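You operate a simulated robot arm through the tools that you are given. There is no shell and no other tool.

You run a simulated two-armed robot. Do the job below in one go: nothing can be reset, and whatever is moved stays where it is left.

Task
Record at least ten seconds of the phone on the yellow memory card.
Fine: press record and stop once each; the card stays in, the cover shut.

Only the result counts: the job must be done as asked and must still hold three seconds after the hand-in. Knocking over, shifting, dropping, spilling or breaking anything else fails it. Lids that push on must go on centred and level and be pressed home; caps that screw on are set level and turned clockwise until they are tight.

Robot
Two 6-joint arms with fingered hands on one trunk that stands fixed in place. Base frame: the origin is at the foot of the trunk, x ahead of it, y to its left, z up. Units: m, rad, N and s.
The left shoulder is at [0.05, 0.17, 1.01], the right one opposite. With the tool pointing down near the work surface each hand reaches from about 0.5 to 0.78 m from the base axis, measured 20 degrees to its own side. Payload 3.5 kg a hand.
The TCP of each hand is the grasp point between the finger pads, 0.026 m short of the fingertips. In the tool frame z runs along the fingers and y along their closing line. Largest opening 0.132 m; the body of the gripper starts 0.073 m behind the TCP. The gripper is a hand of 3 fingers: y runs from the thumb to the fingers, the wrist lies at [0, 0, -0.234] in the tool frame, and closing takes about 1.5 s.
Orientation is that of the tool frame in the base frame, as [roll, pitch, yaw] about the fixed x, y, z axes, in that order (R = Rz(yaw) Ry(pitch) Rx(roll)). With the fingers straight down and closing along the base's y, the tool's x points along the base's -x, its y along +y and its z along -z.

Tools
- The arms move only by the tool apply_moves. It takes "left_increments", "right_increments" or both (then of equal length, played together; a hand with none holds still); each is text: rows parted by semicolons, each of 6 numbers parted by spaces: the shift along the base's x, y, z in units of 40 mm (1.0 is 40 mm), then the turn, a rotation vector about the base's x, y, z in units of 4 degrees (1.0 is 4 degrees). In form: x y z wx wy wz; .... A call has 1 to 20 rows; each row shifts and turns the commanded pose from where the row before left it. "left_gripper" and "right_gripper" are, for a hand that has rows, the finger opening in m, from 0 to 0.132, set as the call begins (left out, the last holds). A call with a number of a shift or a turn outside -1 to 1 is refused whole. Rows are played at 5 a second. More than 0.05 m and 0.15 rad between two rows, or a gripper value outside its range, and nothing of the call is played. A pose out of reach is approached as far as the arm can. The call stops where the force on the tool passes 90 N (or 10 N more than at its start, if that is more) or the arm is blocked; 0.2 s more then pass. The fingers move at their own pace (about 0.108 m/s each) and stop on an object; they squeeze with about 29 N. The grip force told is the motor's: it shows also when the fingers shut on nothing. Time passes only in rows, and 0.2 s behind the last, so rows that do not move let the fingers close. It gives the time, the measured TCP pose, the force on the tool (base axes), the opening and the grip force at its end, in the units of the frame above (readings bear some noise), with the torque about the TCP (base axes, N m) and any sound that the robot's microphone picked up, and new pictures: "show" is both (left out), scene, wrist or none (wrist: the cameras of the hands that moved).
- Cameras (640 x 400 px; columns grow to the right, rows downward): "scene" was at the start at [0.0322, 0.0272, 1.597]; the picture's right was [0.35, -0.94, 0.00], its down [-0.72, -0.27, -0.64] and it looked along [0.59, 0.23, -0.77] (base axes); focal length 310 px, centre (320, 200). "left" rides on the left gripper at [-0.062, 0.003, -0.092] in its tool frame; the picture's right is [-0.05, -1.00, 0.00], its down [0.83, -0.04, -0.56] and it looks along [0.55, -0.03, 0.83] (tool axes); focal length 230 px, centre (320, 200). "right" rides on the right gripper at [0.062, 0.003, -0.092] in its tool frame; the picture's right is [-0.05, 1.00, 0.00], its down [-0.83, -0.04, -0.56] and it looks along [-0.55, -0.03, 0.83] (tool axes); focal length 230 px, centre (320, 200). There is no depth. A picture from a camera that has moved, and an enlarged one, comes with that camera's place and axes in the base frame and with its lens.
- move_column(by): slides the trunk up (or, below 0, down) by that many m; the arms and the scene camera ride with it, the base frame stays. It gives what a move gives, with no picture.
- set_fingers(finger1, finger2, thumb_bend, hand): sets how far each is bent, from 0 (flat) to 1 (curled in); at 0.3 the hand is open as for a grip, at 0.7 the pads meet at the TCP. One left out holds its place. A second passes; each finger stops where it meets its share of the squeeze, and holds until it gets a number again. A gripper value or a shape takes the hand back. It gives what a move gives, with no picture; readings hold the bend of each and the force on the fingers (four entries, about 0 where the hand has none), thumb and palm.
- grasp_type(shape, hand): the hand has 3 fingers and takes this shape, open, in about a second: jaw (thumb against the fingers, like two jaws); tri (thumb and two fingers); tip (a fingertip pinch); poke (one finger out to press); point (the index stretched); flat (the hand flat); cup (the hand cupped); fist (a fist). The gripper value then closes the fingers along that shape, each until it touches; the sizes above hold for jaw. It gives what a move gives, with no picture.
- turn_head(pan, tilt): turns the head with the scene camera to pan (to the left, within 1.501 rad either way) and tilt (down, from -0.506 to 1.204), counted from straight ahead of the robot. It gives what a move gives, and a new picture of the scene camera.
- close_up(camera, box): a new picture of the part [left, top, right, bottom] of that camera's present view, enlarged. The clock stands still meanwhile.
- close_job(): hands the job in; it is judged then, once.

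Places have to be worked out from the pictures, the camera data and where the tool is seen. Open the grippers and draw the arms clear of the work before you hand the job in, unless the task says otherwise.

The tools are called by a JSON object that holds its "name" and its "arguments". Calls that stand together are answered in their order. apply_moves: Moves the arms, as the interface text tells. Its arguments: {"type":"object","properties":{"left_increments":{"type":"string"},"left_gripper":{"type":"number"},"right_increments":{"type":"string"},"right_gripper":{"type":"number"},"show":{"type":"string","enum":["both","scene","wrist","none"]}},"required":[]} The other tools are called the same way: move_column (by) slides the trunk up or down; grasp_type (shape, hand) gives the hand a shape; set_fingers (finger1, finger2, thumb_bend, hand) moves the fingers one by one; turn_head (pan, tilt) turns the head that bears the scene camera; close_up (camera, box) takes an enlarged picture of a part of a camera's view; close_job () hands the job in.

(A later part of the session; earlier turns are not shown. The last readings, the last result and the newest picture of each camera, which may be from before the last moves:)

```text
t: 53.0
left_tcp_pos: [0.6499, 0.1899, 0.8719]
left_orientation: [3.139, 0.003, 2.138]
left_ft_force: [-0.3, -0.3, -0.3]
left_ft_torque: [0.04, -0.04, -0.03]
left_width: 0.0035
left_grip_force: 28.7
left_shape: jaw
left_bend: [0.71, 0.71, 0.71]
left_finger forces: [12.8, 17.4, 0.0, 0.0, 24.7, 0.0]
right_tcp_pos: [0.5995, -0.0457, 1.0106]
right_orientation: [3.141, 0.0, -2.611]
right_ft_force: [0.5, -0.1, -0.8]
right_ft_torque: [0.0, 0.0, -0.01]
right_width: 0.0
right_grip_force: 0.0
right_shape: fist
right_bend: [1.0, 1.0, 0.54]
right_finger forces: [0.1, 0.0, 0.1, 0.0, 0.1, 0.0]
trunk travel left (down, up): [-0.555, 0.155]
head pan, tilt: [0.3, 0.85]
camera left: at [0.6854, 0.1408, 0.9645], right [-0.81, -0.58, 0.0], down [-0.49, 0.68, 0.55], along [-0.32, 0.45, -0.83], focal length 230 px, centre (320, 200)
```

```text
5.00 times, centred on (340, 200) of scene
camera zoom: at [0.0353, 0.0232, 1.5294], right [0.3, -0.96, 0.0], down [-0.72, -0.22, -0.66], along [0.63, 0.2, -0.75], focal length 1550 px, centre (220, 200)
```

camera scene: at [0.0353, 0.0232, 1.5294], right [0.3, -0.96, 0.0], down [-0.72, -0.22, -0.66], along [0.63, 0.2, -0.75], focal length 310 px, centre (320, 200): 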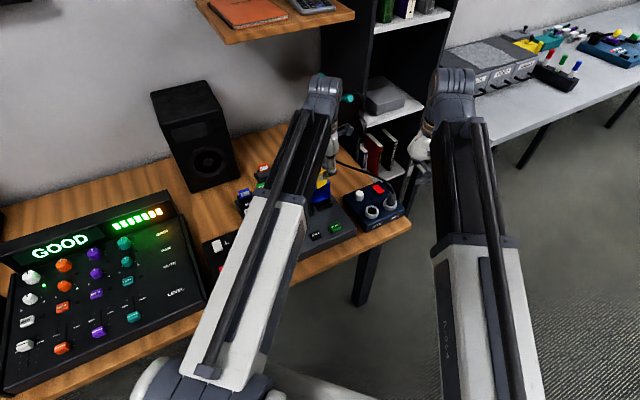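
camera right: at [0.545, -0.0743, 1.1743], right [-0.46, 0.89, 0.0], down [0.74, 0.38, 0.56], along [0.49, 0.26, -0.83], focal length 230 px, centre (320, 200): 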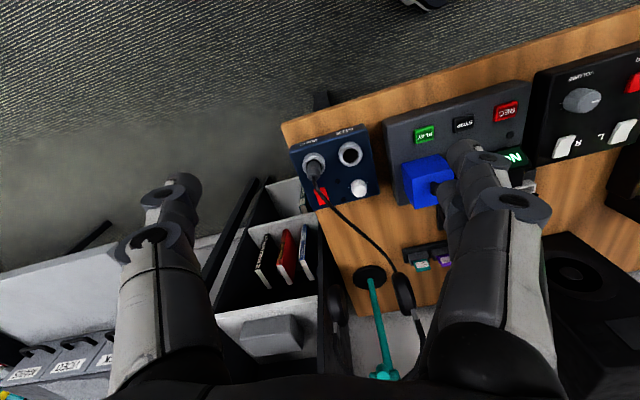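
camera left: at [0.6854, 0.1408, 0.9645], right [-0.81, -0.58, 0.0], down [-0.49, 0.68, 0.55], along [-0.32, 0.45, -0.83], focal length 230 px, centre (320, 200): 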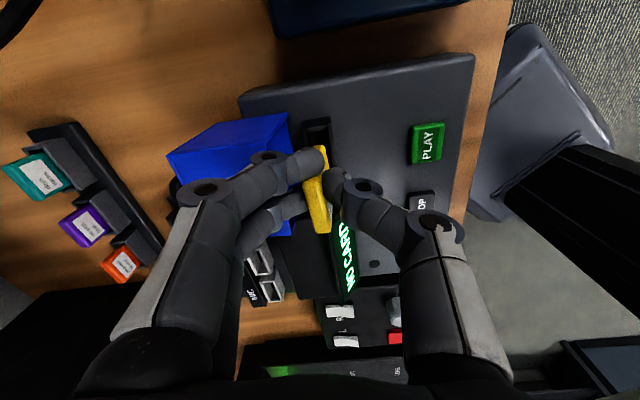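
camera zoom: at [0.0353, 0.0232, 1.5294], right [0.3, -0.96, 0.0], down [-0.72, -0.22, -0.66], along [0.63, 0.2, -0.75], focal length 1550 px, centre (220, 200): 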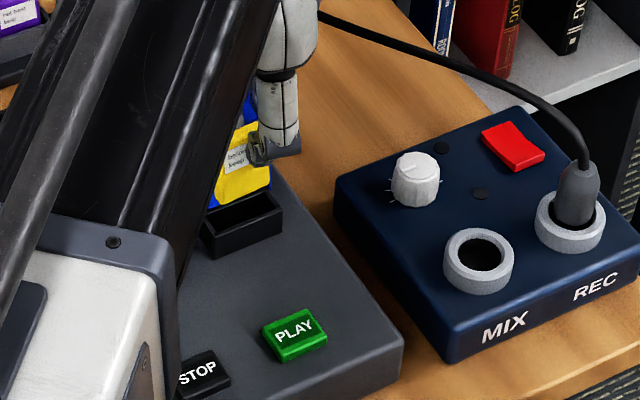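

The card's bottom centre is now at about (0.641, 0.1955, 0.821), within about 1 mm of the slot centre. I lower 30 mm slowly to start the insertion and watch the force.

{"name": "apply_moves", "arguments": {"left_increments": "0 0 -0.3 0 0 0; 0 0 -0.25 0 0 0; 0 0 -0.1 0 0 0; 0 0 -0.1 0 0 0", "show": "none"}}

{"name": "close_up", "arguments": {"camera": "left", "box": [260, 90, 380, 190]}}

{"name": "close_up", "arguments": {"camera": "right", "box": [400, 160, 500, 240]}}

{"name": "close_up", "arguments": {"camera": "scene", "box": [310, 170, 370, 230]}}

```text
t: 54.0
left_tcp_pos: [0.6483, 0.1892, 0.8533]
left_orientation: [3.123, 0.008, 2.14]
left_ft_force: [-3.2, -3.3, 78.4]
left_ft_torque: [1.94, -1.25, 0.04]
left_width: 0.0063
left_grip_force: 28.9
left_shape: jaw
left_bend: [0.72, 0.75, 0.71]
left_finger forces: [10.3, 104.8, 0.0, 0.0, 33.5, 0.0]
right_tcp_pos: [0.5945, -0.0493, 1.0157]
right_orientation: [-3.14, 0.005, -2.611]
right_ft_force: [-0.6, 1.1, -0.2]
right_ft_torque: [0.0, 0.01, 0.0]
right_width: 0.0
right_grip_force: 0.0
right_shape: fist
right_bend: [1.0, 1.0, 0.54]
right_finger forces: [0.0, 0.1, 0.1, 0.0, 0.0, 0.0]
trunk travel left (down, up): [-0.555, 0.155]
head pan, tilt: [0.3, 0.85]
```

```text
4.00 times, centred on (320, 140) of left
camera zoom: at [0.6821, 0.1397, 0.947], right [-0.81, -0.58, -0.02], down [-0.5, 0.68, 0.55], along [-0.31, 0.45, -0.84], focal length 920 px, centre (320, 440)
```

zoom: 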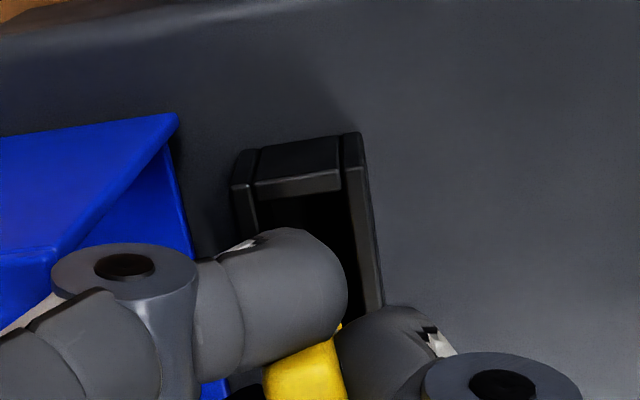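

```text
5.00 times, centred on (450, 200) of right
camera zoom: at [0.5397, -0.0757, 1.1079], right [-0.46, 0.89, 0.0], down [0.74, 0.38, 0.56], along [0.5, 0.26, -0.83], focal length 1150 px, centre (-330, 200)
```

zoom: 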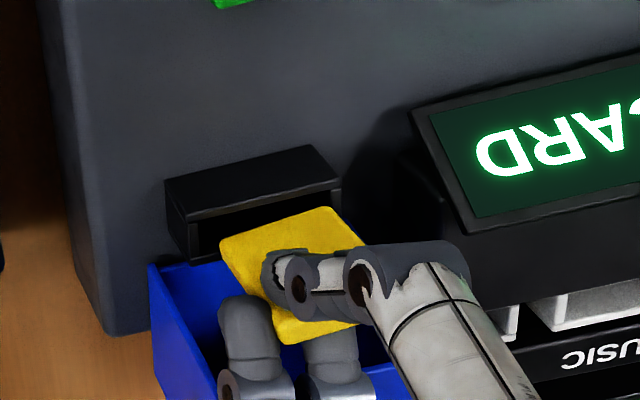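

```text
6.67 times, centred on (340, 200) of scene
camera zoom: at [0.0281, 0.0206, 1.5306], right [0.3, -0.96, 0.0], down [-0.71, -0.22, -0.66], along [0.63, 0.2, -0.75], focal length 2067 px, centre (187, 200)
```

zoom: 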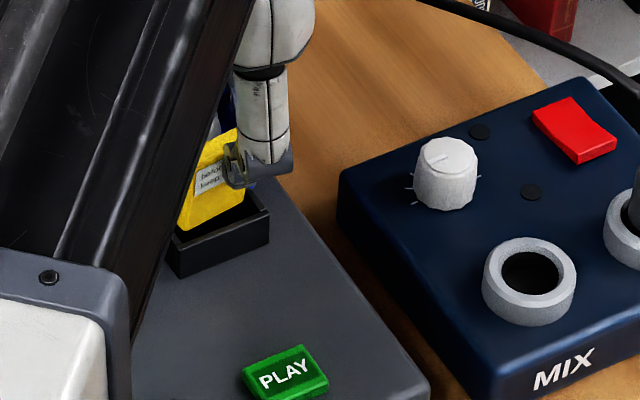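

Finger 2 is pressing on the rim of the opened cover behind the slot (105 N) before the card gets in. I back straight up 30 mm and check the card's position in the grip.

{"name": "apply_moves", "arguments": {"left_increments": "0 0 0.3 0 0 0; 0 0 0.4 0 0 0; 0 0 0.3 0 0 0; 0 0 0 0 0 0", "show": "none"}}

{"name": "close_up", "arguments": {"camera": "left", "box": [250, 90, 400, 240]}}

{"name": "close_up", "arguments": {"camera": "right", "box": [400, 160, 500, 240]}}

{"name": "close_up", "arguments": {"camera": "scene", "box": [310, 170, 370, 230]}}

```text
t: 55.0
left_tcp_pos: [0.6481, 0.1909, 0.8822]
left_orientation: [3.142, 0.005, 2.141]
left_ft_force: [-0.4, 0.0, 0.2]
left_ft_torque: [-0.02, -0.01, -0.03]
left_width: 0.0036
left_grip_force: 28.5
left_shape: jaw
left_bend: [0.72, 0.71, 0.71]
left_finger forces: [13.0, 18.2, 0.0, 0.0, 24.7, 0.0]
right_tcp_pos: [0.5978, -0.0465, 1.0108]
right_orientation: [3.141, 0.0, -2.612]
right_ft_force: [0.5, -0.5, -0.4]
right_ft_torque: [0.06, 0.05, -0.01]
right_width: 0.0
right_grip_force: 0.0
right_shape: fist
right_bend: [1.0, 1.0, 0.54]
right_finger forces: [0.0, 0.0, 0.0, 0.0, 0.0, 0.0]
trunk travel left (down, up): [-0.555, 0.155]
head pan, tilt: [0.3, 0.85]
```

```text
2.67 times, centred on (325, 165) of left
camera zoom: at [0.6841, 0.1418, 0.975], right [-0.81, -0.58, 0.0], down [-0.49, 0.68, 0.55], along [-0.32, 0.45, -0.83], focal length 614 px, centre (307, 293)
```

zoom: 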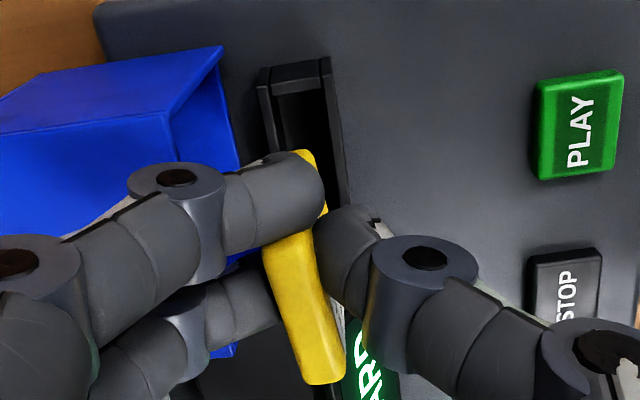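

```text
5.00 times, centred on (450, 200) of right
camera zoom: at [0.5447, -0.0739, 1.1041], right [-0.46, 0.89, 0.0], down [0.74, 0.38, 0.56], along [0.49, 0.26, -0.83], focal length 1150 px, centre (-330, 200)
```

zoom: 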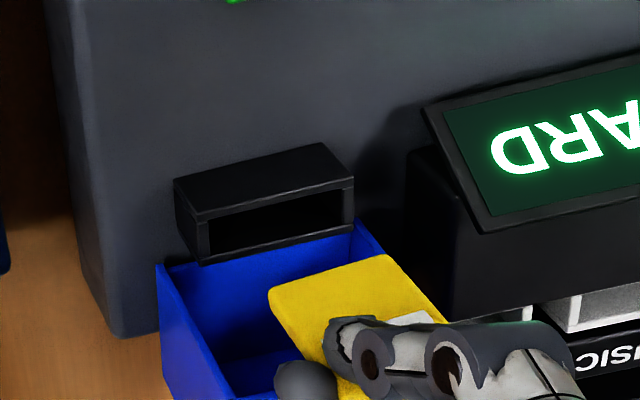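

```text
6.67 times, centred on (340, 200) of scene
camera zoom: at [0.0352, 0.0231, 1.5293], right [0.3, -0.96, 0.0], down [-0.72, -0.22, -0.66], along [0.63, 0.2, -0.75], focal length 2067 px, centre (187, 200)
```

zoom: 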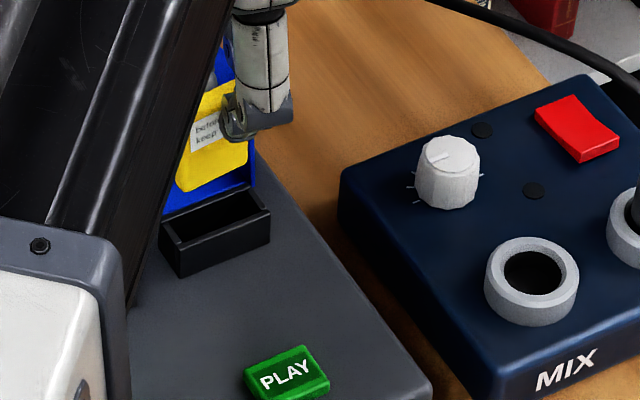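

The recorder hasn't moved and the card kept its place in the grip. I lean the hand 14° (wrist toward the front, tips toward the back) so the back fingers become steeper and clear the cover rim, and re-centre the card's lower edge over the slot.

{"name": "apply_moves", "arguments": {"left_increments": "-0.042 -0.05 0 0.619 -0.619 0; -0.042 -0.05 0 0.619 -0.619 0; -0.042 -0.05 0 0.619 -0.619 0; -0.042 -0.05 0 0.619 -0.619 0; 0 0 0 0 0 0", "show": "none"}}

{"name": "close_up", "arguments": {"camera": "left", "box": [250, 90, 400, 240]}}

{"name": "close_up", "arguments": {"camera": "right", "box": [400, 160, 500, 240]}}

{"name": "close_up", "arguments": {"camera": "scene", "box": [310, 170, 370, 230]}}

```text
t: 56.2
left_tcp_pos: [0.6421, 0.1836, 0.8806]
left_orientation: [2.9, -0.049, 2.146]
left_ft_force: [-0.8, 0.8, -0.1]
left_ft_torque: [0.03, 0.03, 0.01]
left_width: 0.0036
left_grip_force: 28.8
left_shape: jaw
left_bend: [0.72, 0.71, 0.71]
left_finger forces: [11.4, 17.7, 0.0, 0.0, 24.6, 0.0]
right_tcp_pos: [0.5991, -0.0462, 1.0105]
right_orientation: [-3.14, 0.0, -2.61]
right_ft_force: [-0.5, -0.1, -0.3]
right_ft_torque: [0.01, -0.04, 0.02]
right_width: 0.0001
right_grip_force: 0.0
right_shape: fist
right_bend: [1.0, 1.0, 0.54]
right_finger forces: [0.0, 0.0, 0.0, 0.0, 0.1, 0.1]
trunk travel left (down, up): [-0.555, 0.155]
head pan, tilt: [0.3, 0.85]
```

```text
2.67 times, centred on (325, 165) of left
camera zoom: at [0.662, 0.1178, 0.9693], right [-0.79, -0.56, -0.24], down [-0.58, 0.58, 0.57], along [-0.18, 0.59, -0.79], focal length 614 px, centre (307, 293)
```

zoom: 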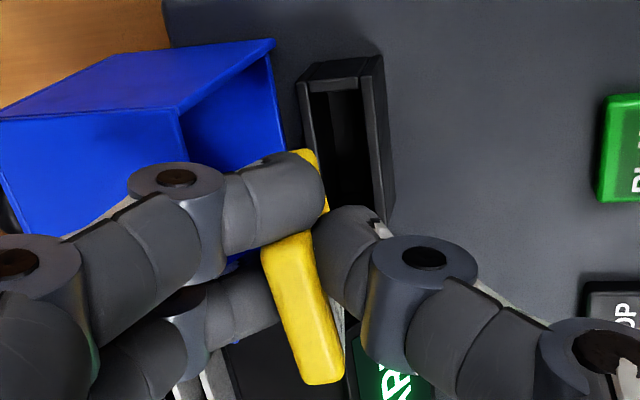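

```text
5.00 times, centred on (450, 200) of right
camera zoom: at [0.5447, -0.0739, 1.1042], right [-0.46, 0.89, 0.0], down [0.74, 0.38, 0.56], along [0.49, 0.26, -0.83], focal length 1150 px, centre (-330, 200)
```

zoom: 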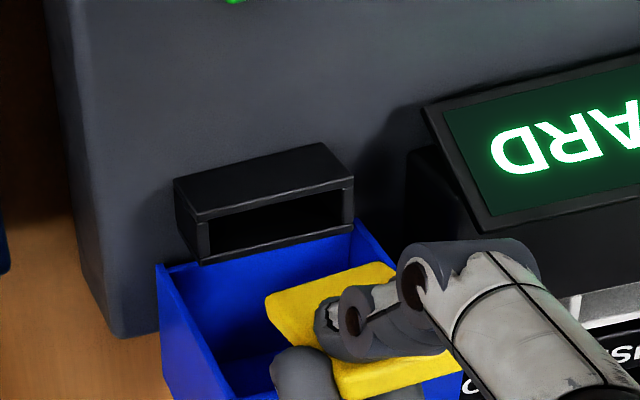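

```text
6.67 times, centred on (340, 200) of scene
camera zoom: at [0.0353, 0.0231, 1.5294], right [0.3, -0.96, 0.0], down [-0.72, -0.22, -0.66], along [0.63, 0.2, -0.75], focal length 2067 px, centre (187, 200)
```

zoom: 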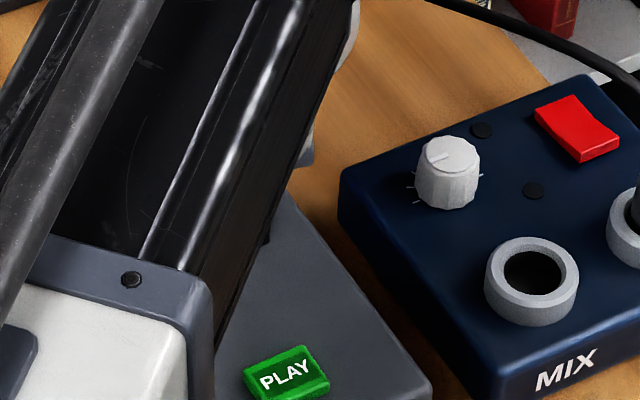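

The lean is right. The card's lower edge centre is about 3.5 mm too far back and turned about 2° off. I correct that and descend 26 mm so that the edge is just above the rim.

{"name": "apply_moves", "arguments": {"left_increments": "-0.045 -0.045 -0.15 0 0 -0.5; 0 0 -0.25 0 0 0; 0 0 -0.25 0 0 0; 0 0 0 0 0 0", "show": "none"}}

{"name": "close_up", "arguments": {"camera": "left", "box": [270, 90, 390, 210]}}

{"name": "close_up", "arguments": {"camera": "right", "box": [400, 160, 500, 240]}}

```text
t: 57.2
left_tcp_pos: [0.6427, 0.1823, 0.8564]
left_orientation: [2.901, -0.05, 2.112]
left_ft_force: [-0.2, 0.4, -0.2]
left_ft_torque: [0.02, 0.01, -0.01]
left_width: 0.0033
left_grip_force: 29.2
left_shape: jaw
left_bend: [0.72, 0.71, 0.71]
left_finger forces: [11.4, 17.8, 0.1, 0.0, 24.4, 0.0]
right_tcp_pos: [0.5987, -0.0455, 1.011]
right_orientation: [-3.141, 0.0, -2.61]
right_ft_force: [0.0, -0.2, 0.7]
right_ft_torque: [-0.04, -0.02, 0.0]
right_width: 0.0
right_grip_force: 0.0
right_shape: fist
right_bend: [1.0, 1.0, 0.54]
right_finger forces: [0.1, 0.0, 0.1, 0.0, 0.0, 0.1]
trunk travel left (down, up): [-0.555, 0.155]
head pan, tilt: [0.3, 0.85]
```

```text
3.33 times, centred on (330, 150) of left
camera zoom: at [0.6596, 0.1157, 0.9439], right [-0.81, -0.53, -0.24], down [-0.56, 0.6, 0.57], along [-0.16, 0.6, -0.79], focal length 767 px, centre (287, 367)
```

zoom: 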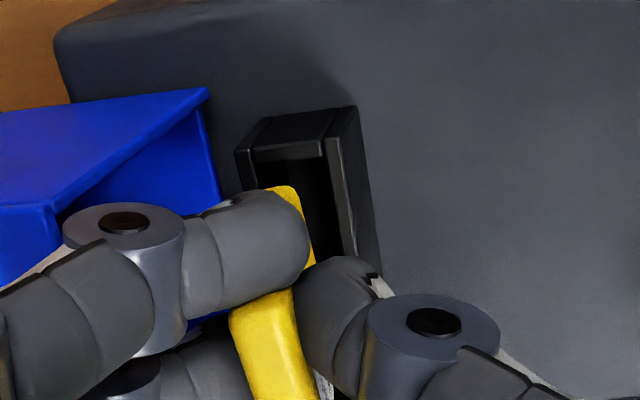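

```text
5.00 times, centred on (450, 200) of right
camera zoom: at [0.5447, -0.0739, 1.1042], right [-0.46, 0.89, 0.0], down [0.74, 0.38, 0.56], along [0.49, 0.26, -0.83], focal length 1150 px, centre (-330, 200)
```

zoom: 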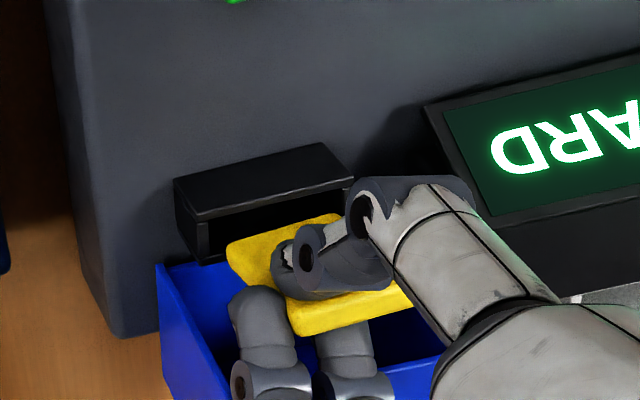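

Card and slot agree within about 1 mm and 1–2°. I lower 12 mm in small rows and watch the force.

{"name": "apply_moves", "arguments": {"left_increments": "0 0 -0.1 0 0 0; 0 0 -0.1 0 0 0; 0 0 -0.1 0 0 0", "show": "none"}}

{"name": "close_up", "arguments": {"camera": "left", "box": [270, 90, 390, 210]}}

{"name": "close_up", "arguments": {"camera": "right", "box": [400, 160, 500, 240]}}

```text
t: 58.0
left_tcp_pos: [0.6406, 0.1804, 0.8447]
left_orientation: [2.902, -0.048, 2.112]
left_ft_force: [0.1, 0.3, -0.4]
left_ft_torque: [-0.03, 0.0, -0.02]
left_width: 0.0035
left_grip_force: 28.9
left_shape: jaw
left_bend: [0.72, 0.71, 0.71]
left_finger forces: [11.4, 17.8, 0.0, 0.0, 24.5, 0.0]
right_tcp_pos: [0.5992, -0.0465, 1.0101]
right_orientation: [3.142, -0.002, -2.611]
right_ft_force: [-0.1, 0.0, -0.2]
right_ft_torque: [0.01, -0.03, -0.02]
right_width: 0.0
right_grip_force: 0.0
right_shape: fist
right_bend: [1.0, 1.0, 0.54]
right_finger forces: [0.1, 0.0, 0.1, 0.1, 0.0, 0.0]
trunk travel left (down, up): [-0.555, 0.155]
head pan, tilt: [0.3, 0.85]
```

```text
3.33 times, centred on (330, 150) of left
camera zoom: at [0.6592, 0.1141, 0.9316], right [-0.81, -0.53, -0.24], down [-0.56, 0.6, 0.57], along [-0.16, 0.6, -0.79], focal length 767 px, centre (287, 367)
```

zoom: 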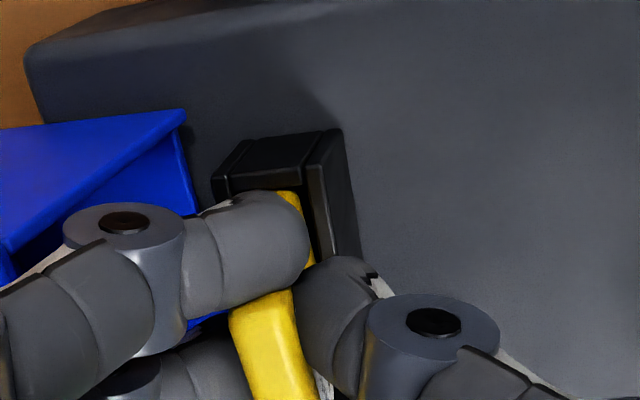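

```text
5.00 times, centred on (450, 200) of right
camera zoom: at [0.5447, -0.0739, 1.1042], right [-0.46, 0.89, 0.0], down [0.74, 0.38, 0.56], along [0.49, 0.26, -0.83], focal length 1150 px, centre (-330, 200)
```

zoom: 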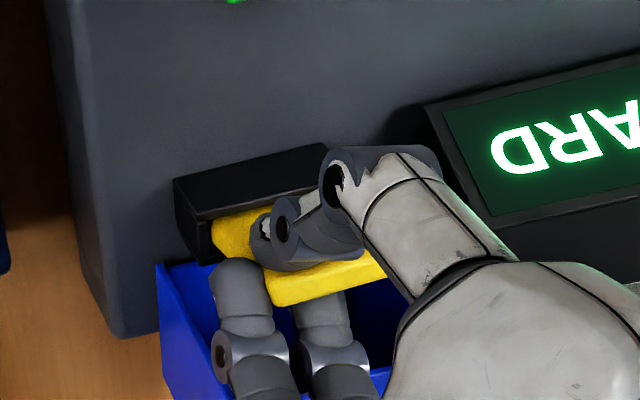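

No contact force, and the card's lower edge has passed behind the slot's front rim. I lower another 8 mm.

{"name": "apply_moves", "arguments": {"left_increments": "0 0 -0.1 0 0 0; 0 0 -0.1 0 0 0", "show": "none"}}

{"name": "close_up", "arguments": {"camera": "left", "box": [270, 90, 390, 210]}}

{"name": "close_up", "arguments": {"camera": "right", "box": [400, 160, 500, 240]}}

```text
t: 58.6
left_tcp_pos: [0.6412, 0.1816, 0.8368]
left_orientation: [2.9, -0.048, 2.113]
left_ft_force: [0.4, 0.8, 0.5]
left_ft_torque: [0.06, -0.01, -0.03]
left_width: 0.0032
left_grip_force: 28.9
left_shape: jaw
left_bend: [0.72, 0.71, 0.71]
left_finger forces: [11.5, 18.7, 0.1, 0.0, 23.9, 0.0]
right_tcp_pos: [0.6011, -0.047, 1.0113]
right_orientation: [-3.141, 0.001, -2.61]
right_ft_force: [0.2, 0.3, -0.6]
right_ft_torque: [0.01, 0.0, -0.01]
right_width: 0.0
right_grip_force: 0.2
right_shape: fist
right_bend: [1.0, 1.0, 0.54]
right_finger forces: [0.0, 0.0, 0.1, 0.0, 0.1, 0.1]
trunk travel left (down, up): [-0.555, 0.155]
head pan, tilt: [0.3, 0.85]
```

```text
3.33 times, centred on (330, 150) of left
camera zoom: at [0.6584, 0.1156, 0.9236], right [-0.81, -0.53, -0.24], down [-0.56, 0.6, 0.57], along [-0.16, 0.6, -0.79], focal length 767 px, centre (287, 367)
```

zoom: 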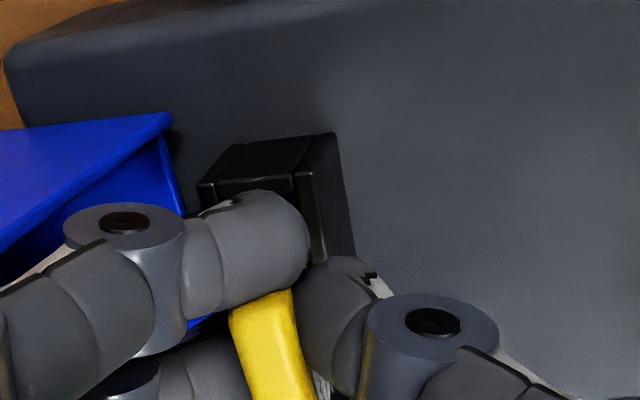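

```text
5.00 times, centred on (450, 200) of right
camera zoom: at [0.5448, -0.0738, 1.1042], right [-0.46, 0.89, 0.0], down [0.74, 0.38, 0.56], along [0.49, 0.26, -0.83], focal length 1150 px, centre (-330, 200)
```

zoom: 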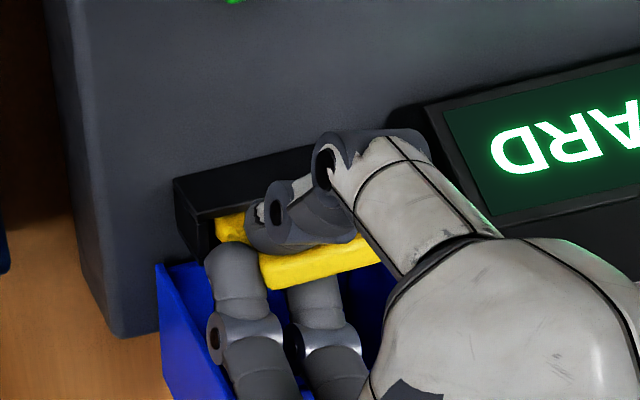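

The card is about 11 mm inside the slot with no resistance. I go a further 5 mm.

{"name": "apply_moves", "arguments": {"left_increments": "0 0 -0.06 0 0 0; 0 0 -0.06 0 0 0", "show": "none"}}

{"name": "close_up", "arguments": {"camera": "right", "box": [400, 160, 500, 240]}}

```text
t: 59.2
left_tcp_pos: [0.6414, 0.1814, 0.8323]
left_orientation: [2.9, -0.049, 2.111]
left_ft_force: [2.6, 3.3, 3.5]
left_ft_torque: [0.19, -0.09, -0.06]
left_width: 0.0033
left_grip_force: 29.5
left_shape: jaw
left_bend: [0.72, 0.71, 0.71]
left_finger forces: [12.4, 19.7, 0.1, 0.1, 22.2, 0.0]
right_tcp_pos: [0.5997, -0.0454, 1.0107]
right_orientation: [3.141, 0.0, -2.611]
right_ft_force: [0.4, -0.4, -0.2]
right_ft_torque: [0.0, 0.0, 0.02]
right_width: 0.0002
right_grip_force: 0.0
right_shape: fist
right_bend: [1.0, 1.0, 0.54]
right_finger forces: [0.0, 0.0, 0.0, 0.0, 0.1, 0.0]
trunk travel left (down, up): [-0.555, 0.155]
head pan, tilt: [0.3, 0.85]
```

```text
5.00 times, centred on (450, 200) of right
camera zoom: at [0.5447, -0.0737, 1.1043], right [-0.46, 0.89, 0.0], down [0.74, 0.38, 0.56], along [0.49, 0.26, -0.83], focal length 1150 px, centre (-330, 200)
```

zoom: 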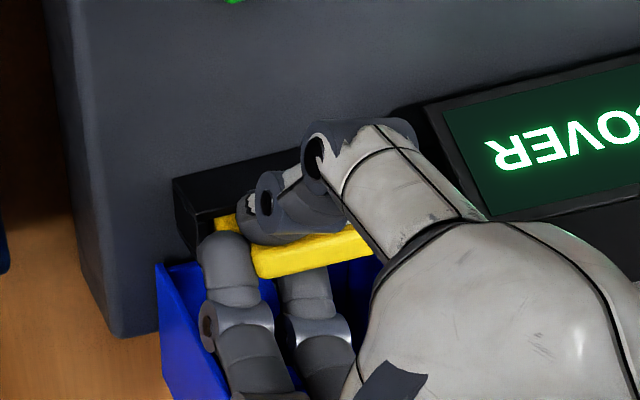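

The display has changed from "NO CARD" to "COVER", so the card is recognised and it now wants the cover shut. I open the fingers slightly to let the card settle.

{"name": "apply_moves", "arguments": {"left_increments": "0 0 0 0 0 0; 0 0 0 0 0 0; 0 0 0 0 0 0; 0 0 0 0 0 0", "left_gripper": 0.022, "show": "none"}}

{"name": "close_up", "arguments": {"camera": "right", "box": [400, 160, 500, 240]}}

{"name": "close_up", "arguments": {"camera": "left", "box": [250, 90, 400, 240]}}

```text
t: 60.2
left_tcp_pos: [0.6403, 0.1798, 0.8307]
left_orientation: [2.902, -0.048, 2.11]
left_ft_force: [-4.8, -3.1, -1.6]
left_ft_torque: [0.04, -0.04, 0.06]
left_width: 0.0205
left_grip_force: 0.2
left_shape: jaw
left_bend: [0.73, 0.73, 0.7]
left_finger forces: [0.0, 8.9, 0.1, 0.0, 0.0, 0.0]
right_tcp_pos: [0.5984, -0.0462, 1.0115]
right_orientation: [-3.141, -0.001, -2.61]
right_ft_force: [1.1, -0.5, 0.1]
right_ft_torque: [-0.02, -0.01, 0.01]
right_width: 0.0001
right_grip_force: 0.1
right_shape: fist
right_bend: [1.0, 1.0, 0.54]
right_finger forces: [0.1, 0.0, 0.1, 0.0, 0.0, 0.0]
trunk travel left (down, up): [-0.555, 0.155]
head pan, tilt: [0.3, 0.85]
```

```text
5.00 times, centred on (450, 200) of right
camera zoom: at [0.5444, -0.0742, 1.1043], right [-0.46, 0.89, 0.0], down [0.74, 0.38, 0.56], along [0.49, 0.26, -0.83], focal length 1150 px, centre (-330, 200)
```

zoom: 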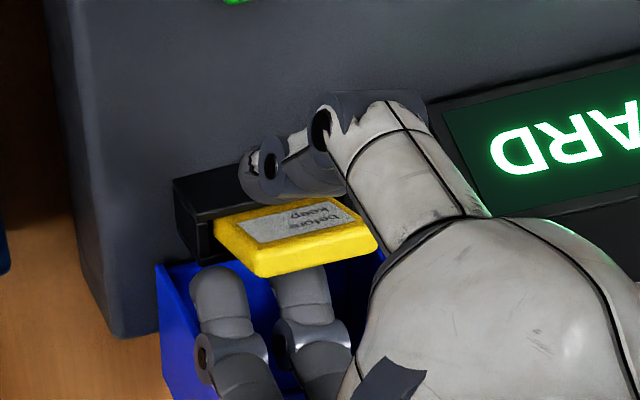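

```text
2.67 times, centred on (325, 165) of left
camera zoom: at [0.6572, 0.1136, 0.9186], right [-0.81, -0.53, -0.24], down [-0.56, 0.6, 0.57], along [-0.16, 0.6, -0.79], focal length 614 px, centre (307, 293)
```

zoom: 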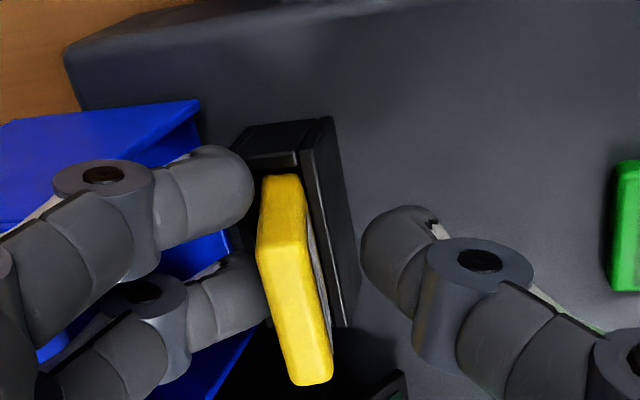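

It reads "NO CARD" again with the grip released, so the card must be pressed deeper. I lift the hand straight up, clear of the card.

{"name": "apply_moves", "arguments": {"left_increments": "0 0 0.2 0 0 0; 0 0 0.3 0 0 0; 0 0 0.5 0 0 0; 0 0 0.5 0 0 0", "show": "wrist"}}

{"name": "close_up", "arguments": {"camera": "right", "box": [400, 160, 500, 240]}}

{"name": "close_up", "arguments": {"camera": "left", "box": [250, 70, 400, 220]}}

```text
t: 61.2
left_tcp_pos: [0.6409, 0.1792, 0.892]
left_orientation: [2.9, -0.049, 2.111]
left_ft_force: [0.7, 0.3, 0.5]
left_ft_torque: [0.0, -0.02, 0.01]
left_width: 0.022
left_grip_force: 0.1
left_shape: jaw
left_bend: [0.73, 0.73, 0.7]
left_finger forces: [0.0, 0.0, 0.0, 0.1, 0.0, 0.0]
right_tcp_pos: [0.5996, -0.046, 1.0102]
right_orientation: [3.14, 0.001, -2.61]
right_ft_force: [-0.4, 0.0, 0.1]
right_ft_torque: [0.02, 0.03, -0.01]
right_width: 0.0
right_grip_force: 0.0
right_shape: fist
right_bend: [1.0, 1.0, 0.54]
right_finger forces: [0.0, 0.0, 0.1, 0.0, 0.0, 0.0]
trunk travel left (down, up): [-0.555, 0.155]
head pan, tilt: [0.3, 0.85]
camera left: at [0.6584, 0.1132, 0.9798], right [-0.81, -0.53, -0.24], down [-0.56, 0.6, 0.57], along [-0.16, 0.6, -0.79], focal length 230 px, centre (320, 200)
```

left: 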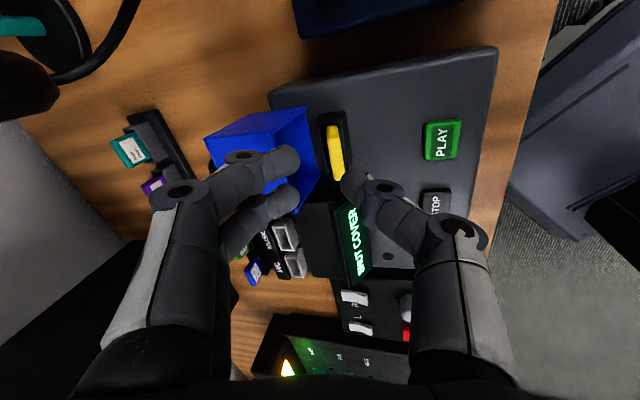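

```text
5.00 times, centred on (450, 200) of right
camera zoom: at [0.5447, -0.0739, 1.1042], right [-0.46, 0.89, 0.0], down [0.74, 0.38, 0.56], along [0.49, 0.26, -0.83], focal length 1150 px, centre (-330, 200)
```

zoom: 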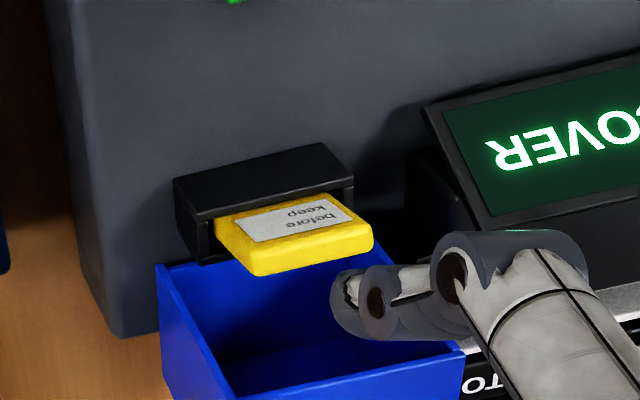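

```text
2.67 times, centred on (325, 145) of left
camera zoom: at [0.6584, 0.1132, 0.9798], right [-0.81, -0.53, -0.24], down [-0.56, 0.6, 0.57], along [-0.16, 0.6, -0.79], focal length 614 px, centre (307, 347)
```

zoom: 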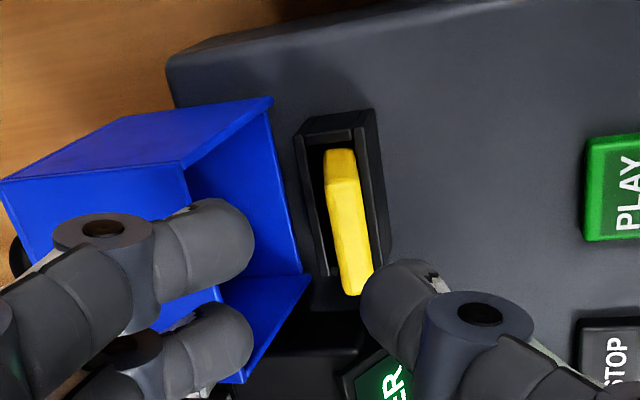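

The display now says "SHUT COVER" and the card stands upright in the slot. To close the cover I'll push its back near the upper edge with closed fingertips, beside the knob. I raise the hand, undo the lean and turn it back so its width runs across the cover.

{"name": "apply_moves", "arguments": {"left_increments": "0 0 0.7 0 0 0; 0 0 0.7 0 0 0; 0 0 0 -0.619 0.619 0; 0 0 0 -0.619 0.619 0; 0 0 0 -0.619 0.619 0; 0 0 0 -0.619 0.619 0; 0.069 0.128 0 0 0 1; 0.069 0.128 0 0 0 1; 0.069 0.128 0 0 0 1; 0.069 0.128 0 0 0 1; 0.069 0.128 0 0 0 1; 0.069 0.128 0 0 0 1; 0.069 0.128 0 0 0 1; 0.069 0.128 0 0 0 1; 0.069 0.128 0 0 0 1; 0.069 0.128 0 0 0 1; 0.069 0.128 0 0 0 1", "left_gripper": 0.1, "show": "none"}}

{"name": "apply_moves", "arguments": {"left_increments": "0.069 0.128 0 0 0 1; 0.069 0.128 0 0 0 1; 0.069 0.128 0 0 0 1; 0.069 0.128 0 0 0 1; 0.069 0.128 0 0 0 1; 0.069 0.128 0 0 0 1; 0.069 0.128 0 0 0 1; 0.069 0.128 0 0 0 1; 0.069 0.128 0 0 0 1; 0.069 0.128 0 0 0 1; 0.069 0.128 0 0 0 1; 0.069 0.128 0 0 0 1; 0.069 0.128 0 0 0 1; 0.069 0.128 0 0 0 1; 0.069 0.128 0 0 0 1", "left_gripper": 0.0, "show": "wrist"}}

{"name": "close_up", "arguments": {"camera": "right", "box": [380, 140, 560, 290]}}

```text
t: 64.8
left_tcp_pos: [0.6726, 0.236, 0.9473]
left_orientation: [3.137, 0.009, 2.878]
left_ft_force: [0.1, 0.5, -0.9]
left_ft_torque: [0.01, 0.0, 0.0]
left_width: 0.0999
left_grip_force: 0.1
left_shape: jaw
left_bend: [0.63, 0.63, 0.6]
left_finger forces: [0.0, 0.0, 0.0, 0.0, 0.1, 0.0]
right_tcp_pos: [0.6002, -0.0463, 1.0115]
right_orientation: [3.14, 0.0, -2.613]
right_ft_force: [0.2, -0.1, 0.4]
right_ft_torque: [0.0, -0.04, 0.01]
right_width: 0.0
right_grip_force: 0.1
right_shape: fist
right_bend: [1.0, 1.0, 0.54]
right_finger forces: [0.0, 0.0, 0.0, 0.0, 0.0, 0.0]
trunk travel left (down, up): [-0.555, 0.155]
head pan, tilt: [0.3, 0.85]
```

```text
t: 68.0
left_tcp_pos: [0.7126, 0.3127, 0.9477]
left_orientation: [3.137, 0.014, -2.36]
left_ft_force: [0.4, 0.4, -0.6]
left_ft_torque: [-0.01, 0.0, 0.0]
left_width: 0.0
left_grip_force: 29.0
left_shape: jaw
left_bend: [0.66, 0.66, 0.67]
left_finger forces: [0.1, 0.0, 0.0, 0.0, 0.0, 0.1]
right_tcp_pos: [0.599, -0.0457, 1.0108]
right_orientation: [-3.141, 0.001, -2.611]
right_ft_force: [0.1, 1.2, 0.7]
right_ft_torque: [0.03, 0.0, 0.01]
right_width: 0.0
right_grip_force: 0.1
right_shape: fist
right_bend: [1.0, 1.0, 0.54]
right_finger forces: [0.0, 0.1, 0.0, 0.1, 0.0, 0.1]
trunk travel left (down, up): [-0.555, 0.155]
head pan, tilt: [0.3, 0.85]
camera left: at [0.7535, 0.3582, 1.0405], right [0.74, -0.67, 0.0], down [-0.56, -0.62, 0.55], along [-0.37, -0.4, -0.84], focal length 230 px, centre (320, 200)
```

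left: 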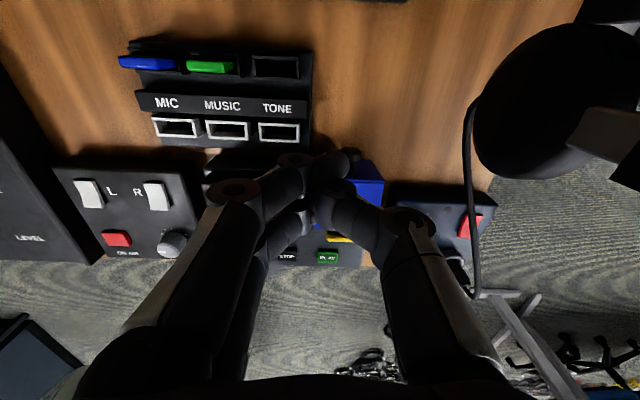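

```text
2.67 times, centred on (470, 215) of right
camera zoom: at [0.5447, -0.0739, 1.1042], right [-0.46, 0.89, 0.0], down [0.74, 0.38, 0.56], along [0.49, 0.26, -0.83], focal length 614 px, centre (-80, 160)
```

zoom: 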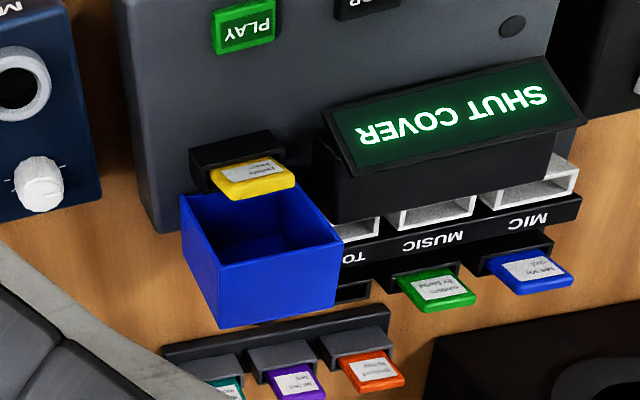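

The card sits well in the slot. I check the fingertip position relative to the open cover from the left camera.

{"name": "close_up", "arguments": {"camera": "left", "box": [220, 80, 440, 280]}}

```text
2.00 times, centred on (330, 180) of left
camera zoom: at [0.7535, 0.3582, 1.0405], right [0.74, -0.67, 0.0], down [-0.56, -0.62, 0.55], along [-0.37, -0.4, -0.84], focal length 460 px, centre (300, 240)
```

zoom: 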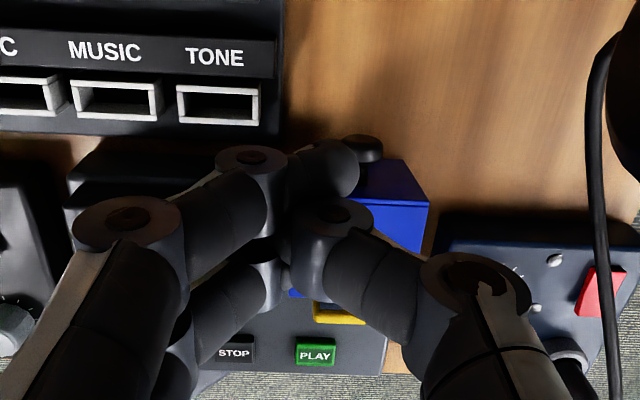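

The fingertips are behind the cover and beside the knob, as planned. I descend to z≈0.837.

{"name": "apply_moves", "arguments": {"left_increments": "0 0 -0.9 0 0 0; 0 0 -0.8 0 0 0; 0 0 -0.6 0 0 0; 0 0 -0.4 0 0 0; 0 0 0 0 0 0", "show": "wrist"}}

{"name": "close_up", "arguments": {"camera": "right", "box": [380, 140, 560, 290]}}

{"name": "close_up", "arguments": {"camera": "left", "box": [220, 80, 440, 280]}}

```text
t: 69.2
left_tcp_pos: [0.714, 0.3128, 0.8407]
left_orientation: [3.139, 0.013, -2.362]
left_ft_force: [-0.2, 0.0, -0.8]
left_ft_torque: [-0.01, -0.02, 0.0]
left_width: 0.0001
left_grip_force: 28.6
left_shape: jaw
left_bend: [0.66, 0.66, 0.67]
left_finger forces: [0.0, 0.0, 0.1, 0.0, 0.0, 0.0]
right_tcp_pos: [0.5986, -0.0464, 1.0112]
right_orientation: [3.141, 0.0, -2.611]
right_ft_force: [0.5, 0.2, -0.3]
right_ft_torque: [-0.01, 0.0, 0.04]
right_width: 0.0
right_grip_force: 0.1
right_shape: fist
right_bend: [1.0, 1.0, 0.54]
right_finger forces: [0.0, 0.0, 0.1, 0.0, 0.0, 0.1]
trunk travel left (down, up): [-0.555, 0.155]
head pan, tilt: [0.3, 0.85]
camera left: at [0.7544, 0.3588, 0.9328], right [0.74, -0.67, 0.0], down [-0.56, -0.62, 0.55], along [-0.37, -0.4, -0.84], focal length 230 px, centre (320, 200)
```

left: 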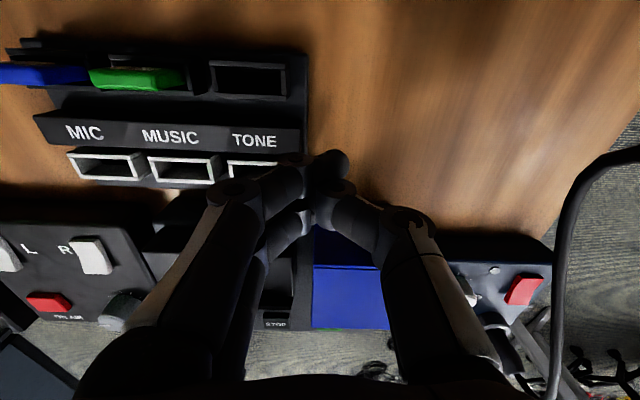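

```text
2.67 times, centred on (470, 215) of right
camera zoom: at [0.5447, -0.0739, 1.1042], right [-0.46, 0.89, 0.0], down [0.74, 0.38, 0.56], along [0.49, 0.26, -0.83], focal length 614 px, centre (-80, 160)
```

zoom: 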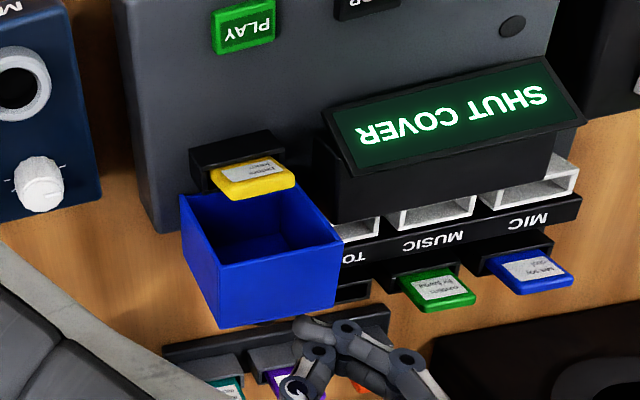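

```text
2.00 times, centred on (330, 180) of left
camera zoom: at [0.7544, 0.3588, 0.9328], right [0.74, -0.67, 0.0], down [-0.56, -0.62, 0.55], along [-0.37, -0.4, -0.84], focal length 460 px, centre (300, 240)
```

zoom: 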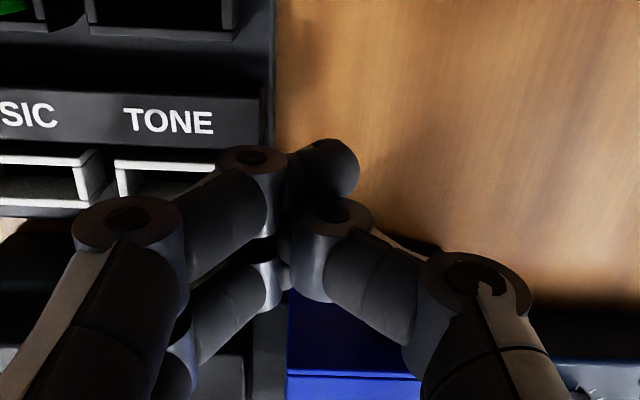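

The cover seems to be about 84° open, so contact should come after about 2 cm. I move the fingertips forward at constant height to make contact.

{"name": "apply_moves", "arguments": {"left_increments": "-0.177 -0.177 0.05 0 0 0; -0.177 -0.177 0.05 0 0 0; -0.1 -0.1 0.05 0 0 0", "show": "none"}}

{"name": "close_up", "arguments": {"camera": "right", "box": [380, 140, 560, 290]}}

{"name": "close_up", "arguments": {"camera": "left", "box": [220, 80, 440, 280]}}

```text
t: 70.0
left_tcp_pos: [0.6957, 0.2947, 0.8463]
left_orientation: [3.139, 0.011, -2.361]
left_ft_force: [0.4, -0.1, -0.8]
left_ft_torque: [-0.01, 0.0, 0.03]
left_width: 0.0
left_grip_force: 29.4
left_shape: jaw
left_bend: [0.66, 0.66, 0.67]
left_finger forces: [0.1, 0.0, 0.1, 0.0, 0.0, 0.1]
right_tcp_pos: [0.5997, -0.0462, 1.0115]
right_orientation: [3.141, 0.001, -2.611]
right_ft_force: [0.0, -0.7, 0.9]
right_ft_torque: [-0.02, 0.01, -0.01]
right_width: 0.0
right_grip_force: 0.1
right_shape: fist
right_bend: [1.0, 1.0, 0.54]
right_finger forces: [0.1, 0.0, 0.0, 0.0, 0.0, 0.0]
trunk travel left (down, up): [-0.555, 0.155]
head pan, tilt: [0.3, 0.85]
```

```text
2.67 times, centred on (470, 215) of right
camera zoom: at [0.5447, -0.0739, 1.1042], right [-0.46, 0.89, 0.0], down [0.74, 0.38, 0.56], along [0.49, 0.26, -0.83], focal length 614 px, centre (-80, 160)
```

zoom: 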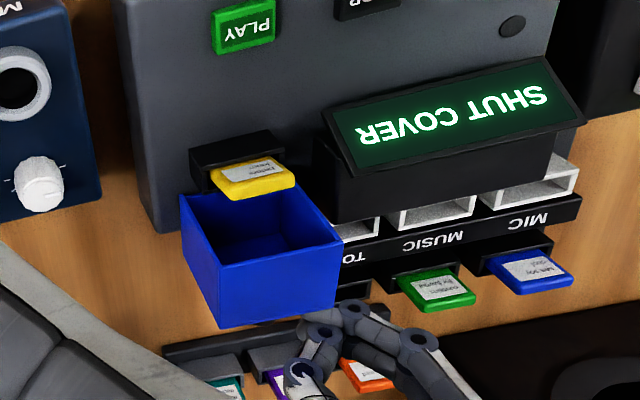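

```text
2.00 times, centred on (330, 180) of left
camera zoom: at [0.7363, 0.3401, 0.9385], right [0.74, -0.67, 0.0], down [-0.56, -0.62, 0.55], along [-0.37, -0.4, -0.84], focal length 460 px, centre (300, 240)
```

zoom: 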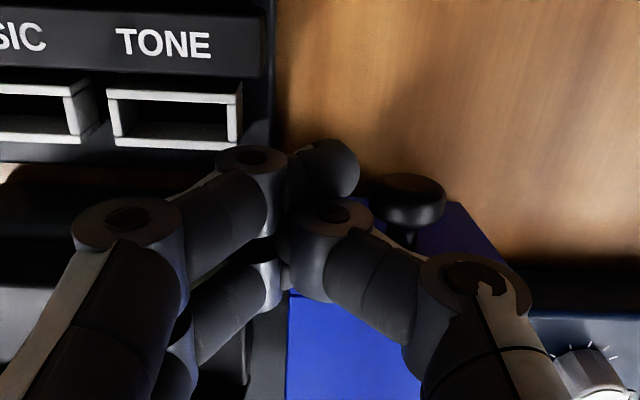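

The cover's upper edge is at about 60 mm behind and 71 mm above the hinge, and the knob is clear to the right of the fingers. I push along the closing arc to about 60°.

{"name": "apply_moves", "arguments": {"left_increments": "-0.0884 -0.0884 0.146 0 0 0; -0.0884 -0.0884 0.146 0 0 0; -0.125 -0.125 0.112 0 0 0; -0.125 -0.125 0.112 0 0 0; -0.125 -0.125 0.112 0 0 0", "show": "none"}}

{"name": "close_up", "arguments": {"camera": "right", "box": [380, 140, 560, 290]}}

{"name": "close_up", "arguments": {"camera": "left", "box": [220, 80, 440, 280]}}

```text
t: 71.2
left_tcp_pos: [0.6718, 0.2741, 0.8704]
left_orientation: [3.136, 0.013, -2.362]
left_ft_force: [0.3, 0.1, -0.5]
left_ft_torque: [-0.03, 0.02, 0.0]
left_width: 0.0
left_grip_force: 29.1
left_shape: jaw
left_bend: [0.66, 0.66, 0.67]
left_finger forces: [0.0, 0.1, 0.0, 0.0, 0.0, 0.0]
right_tcp_pos: [0.5991, -0.0456, 1.0107]
right_orientation: [-3.141, -0.001, -2.612]
right_ft_force: [0.5, 0.3, 0.2]
right_ft_torque: [0.02, 0.01, -0.01]
right_width: 0.0003
right_grip_force: 0.0
right_shape: fist
right_bend: [1.0, 1.0, 0.54]
right_finger forces: [0.0, 0.0, 0.1, 0.0, 0.0, 0.1]
trunk travel left (down, up): [-0.555, 0.155]
head pan, tilt: [0.3, 0.85]
```

```text
2.67 times, centred on (470, 215) of right
camera zoom: at [0.5447, -0.0739, 1.1042], right [-0.46, 0.89, 0.0], down [0.74, 0.38, 0.56], along [0.49, 0.26, -0.83], focal length 614 px, centre (-80, 160)
```

zoom: 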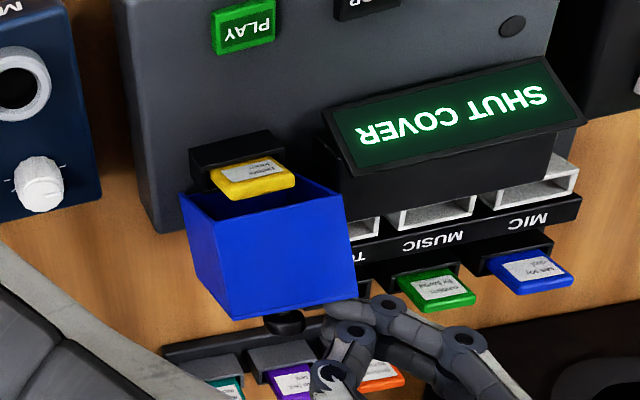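

```text
2.00 times, centred on (330, 180) of left
camera zoom: at [0.7127, 0.3183, 0.9642], right [0.74, -0.67, 0.0], down [-0.56, -0.62, 0.55], along [-0.37, -0.4, -0.84], focal length 460 px, centre (300, 240)
```

zoom: 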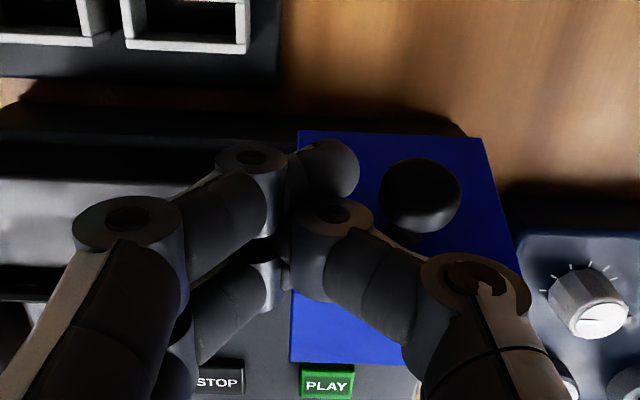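

The cover is following (about 60–65°) with nearly no force. I continue to about 35°.

{"name": "apply_moves", "arguments": {"left_increments": "-0.141 -0.141 0.064 0 0 0; -0.141 -0.141 0.064 0 0 0; -0.141 -0.141 0.064 0 0 0; -0.148 -0.148 0.02 0 0 0; -0.148 -0.148 0.02 0 0 0", "show": "none"}}

{"name": "close_up", "arguments": {"camera": "right", "box": [380, 140, 560, 290]}}

{"name": "close_up", "arguments": {"camera": "left", "box": [220, 80, 440, 280]}}

```text
t: 72.4
left_tcp_pos: [0.6441, 0.2446, 0.8822]
left_orientation: [3.139, 0.01, -2.362]
left_ft_force: [0.2, 0.3, -0.1]
left_ft_torque: [-0.04, 0.03, 0.02]
left_width: 0.0002
left_grip_force: 28.7
left_shape: jaw
left_bend: [0.66, 0.66, 0.67]
left_finger forces: [0.0, 0.1, 0.0, 0.0, 0.0, 0.0]
right_tcp_pos: [0.6, -0.0465, 1.012]
right_orientation: [3.141, -0.002, -2.612]
right_ft_force: [-0.3, -0.5, 0.4]
right_ft_torque: [-0.01, 0.01, 0.01]
right_width: 0.0
right_grip_force: 0.2
right_shape: fist
right_bend: [1.0, 1.0, 0.54]
right_finger forces: [0.0, 0.0, 0.0, 0.0, 0.0, 0.1]
trunk travel left (down, up): [-0.555, 0.155]
head pan, tilt: [0.3, 0.85]
```

```text
2.67 times, centred on (470, 215) of right
camera zoom: at [0.5447, -0.0739, 1.1042], right [-0.46, 0.89, 0.0], down [0.74, 0.38, 0.56], along [0.49, 0.26, -0.83], focal length 614 px, centre (-80, 160)
```

zoom: 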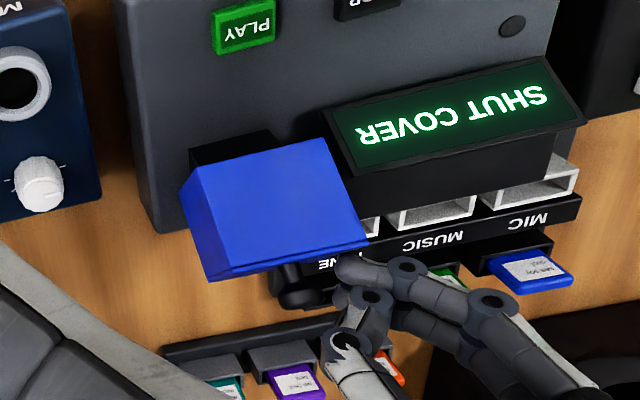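

```text
2.00 times, centred on (330, 180) of left
camera zoom: at [0.6855, 0.2893, 0.9745], right [0.74, -0.67, 0.0], down [-0.56, -0.62, 0.55], along [-0.37, -0.4, -0.84], focal length 460 px, centre (300, 240)
```

zoom: 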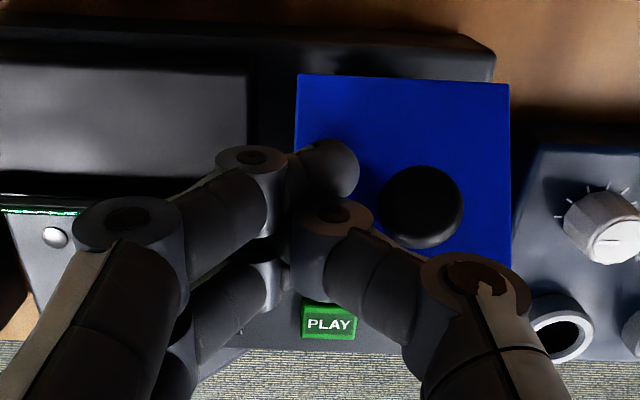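

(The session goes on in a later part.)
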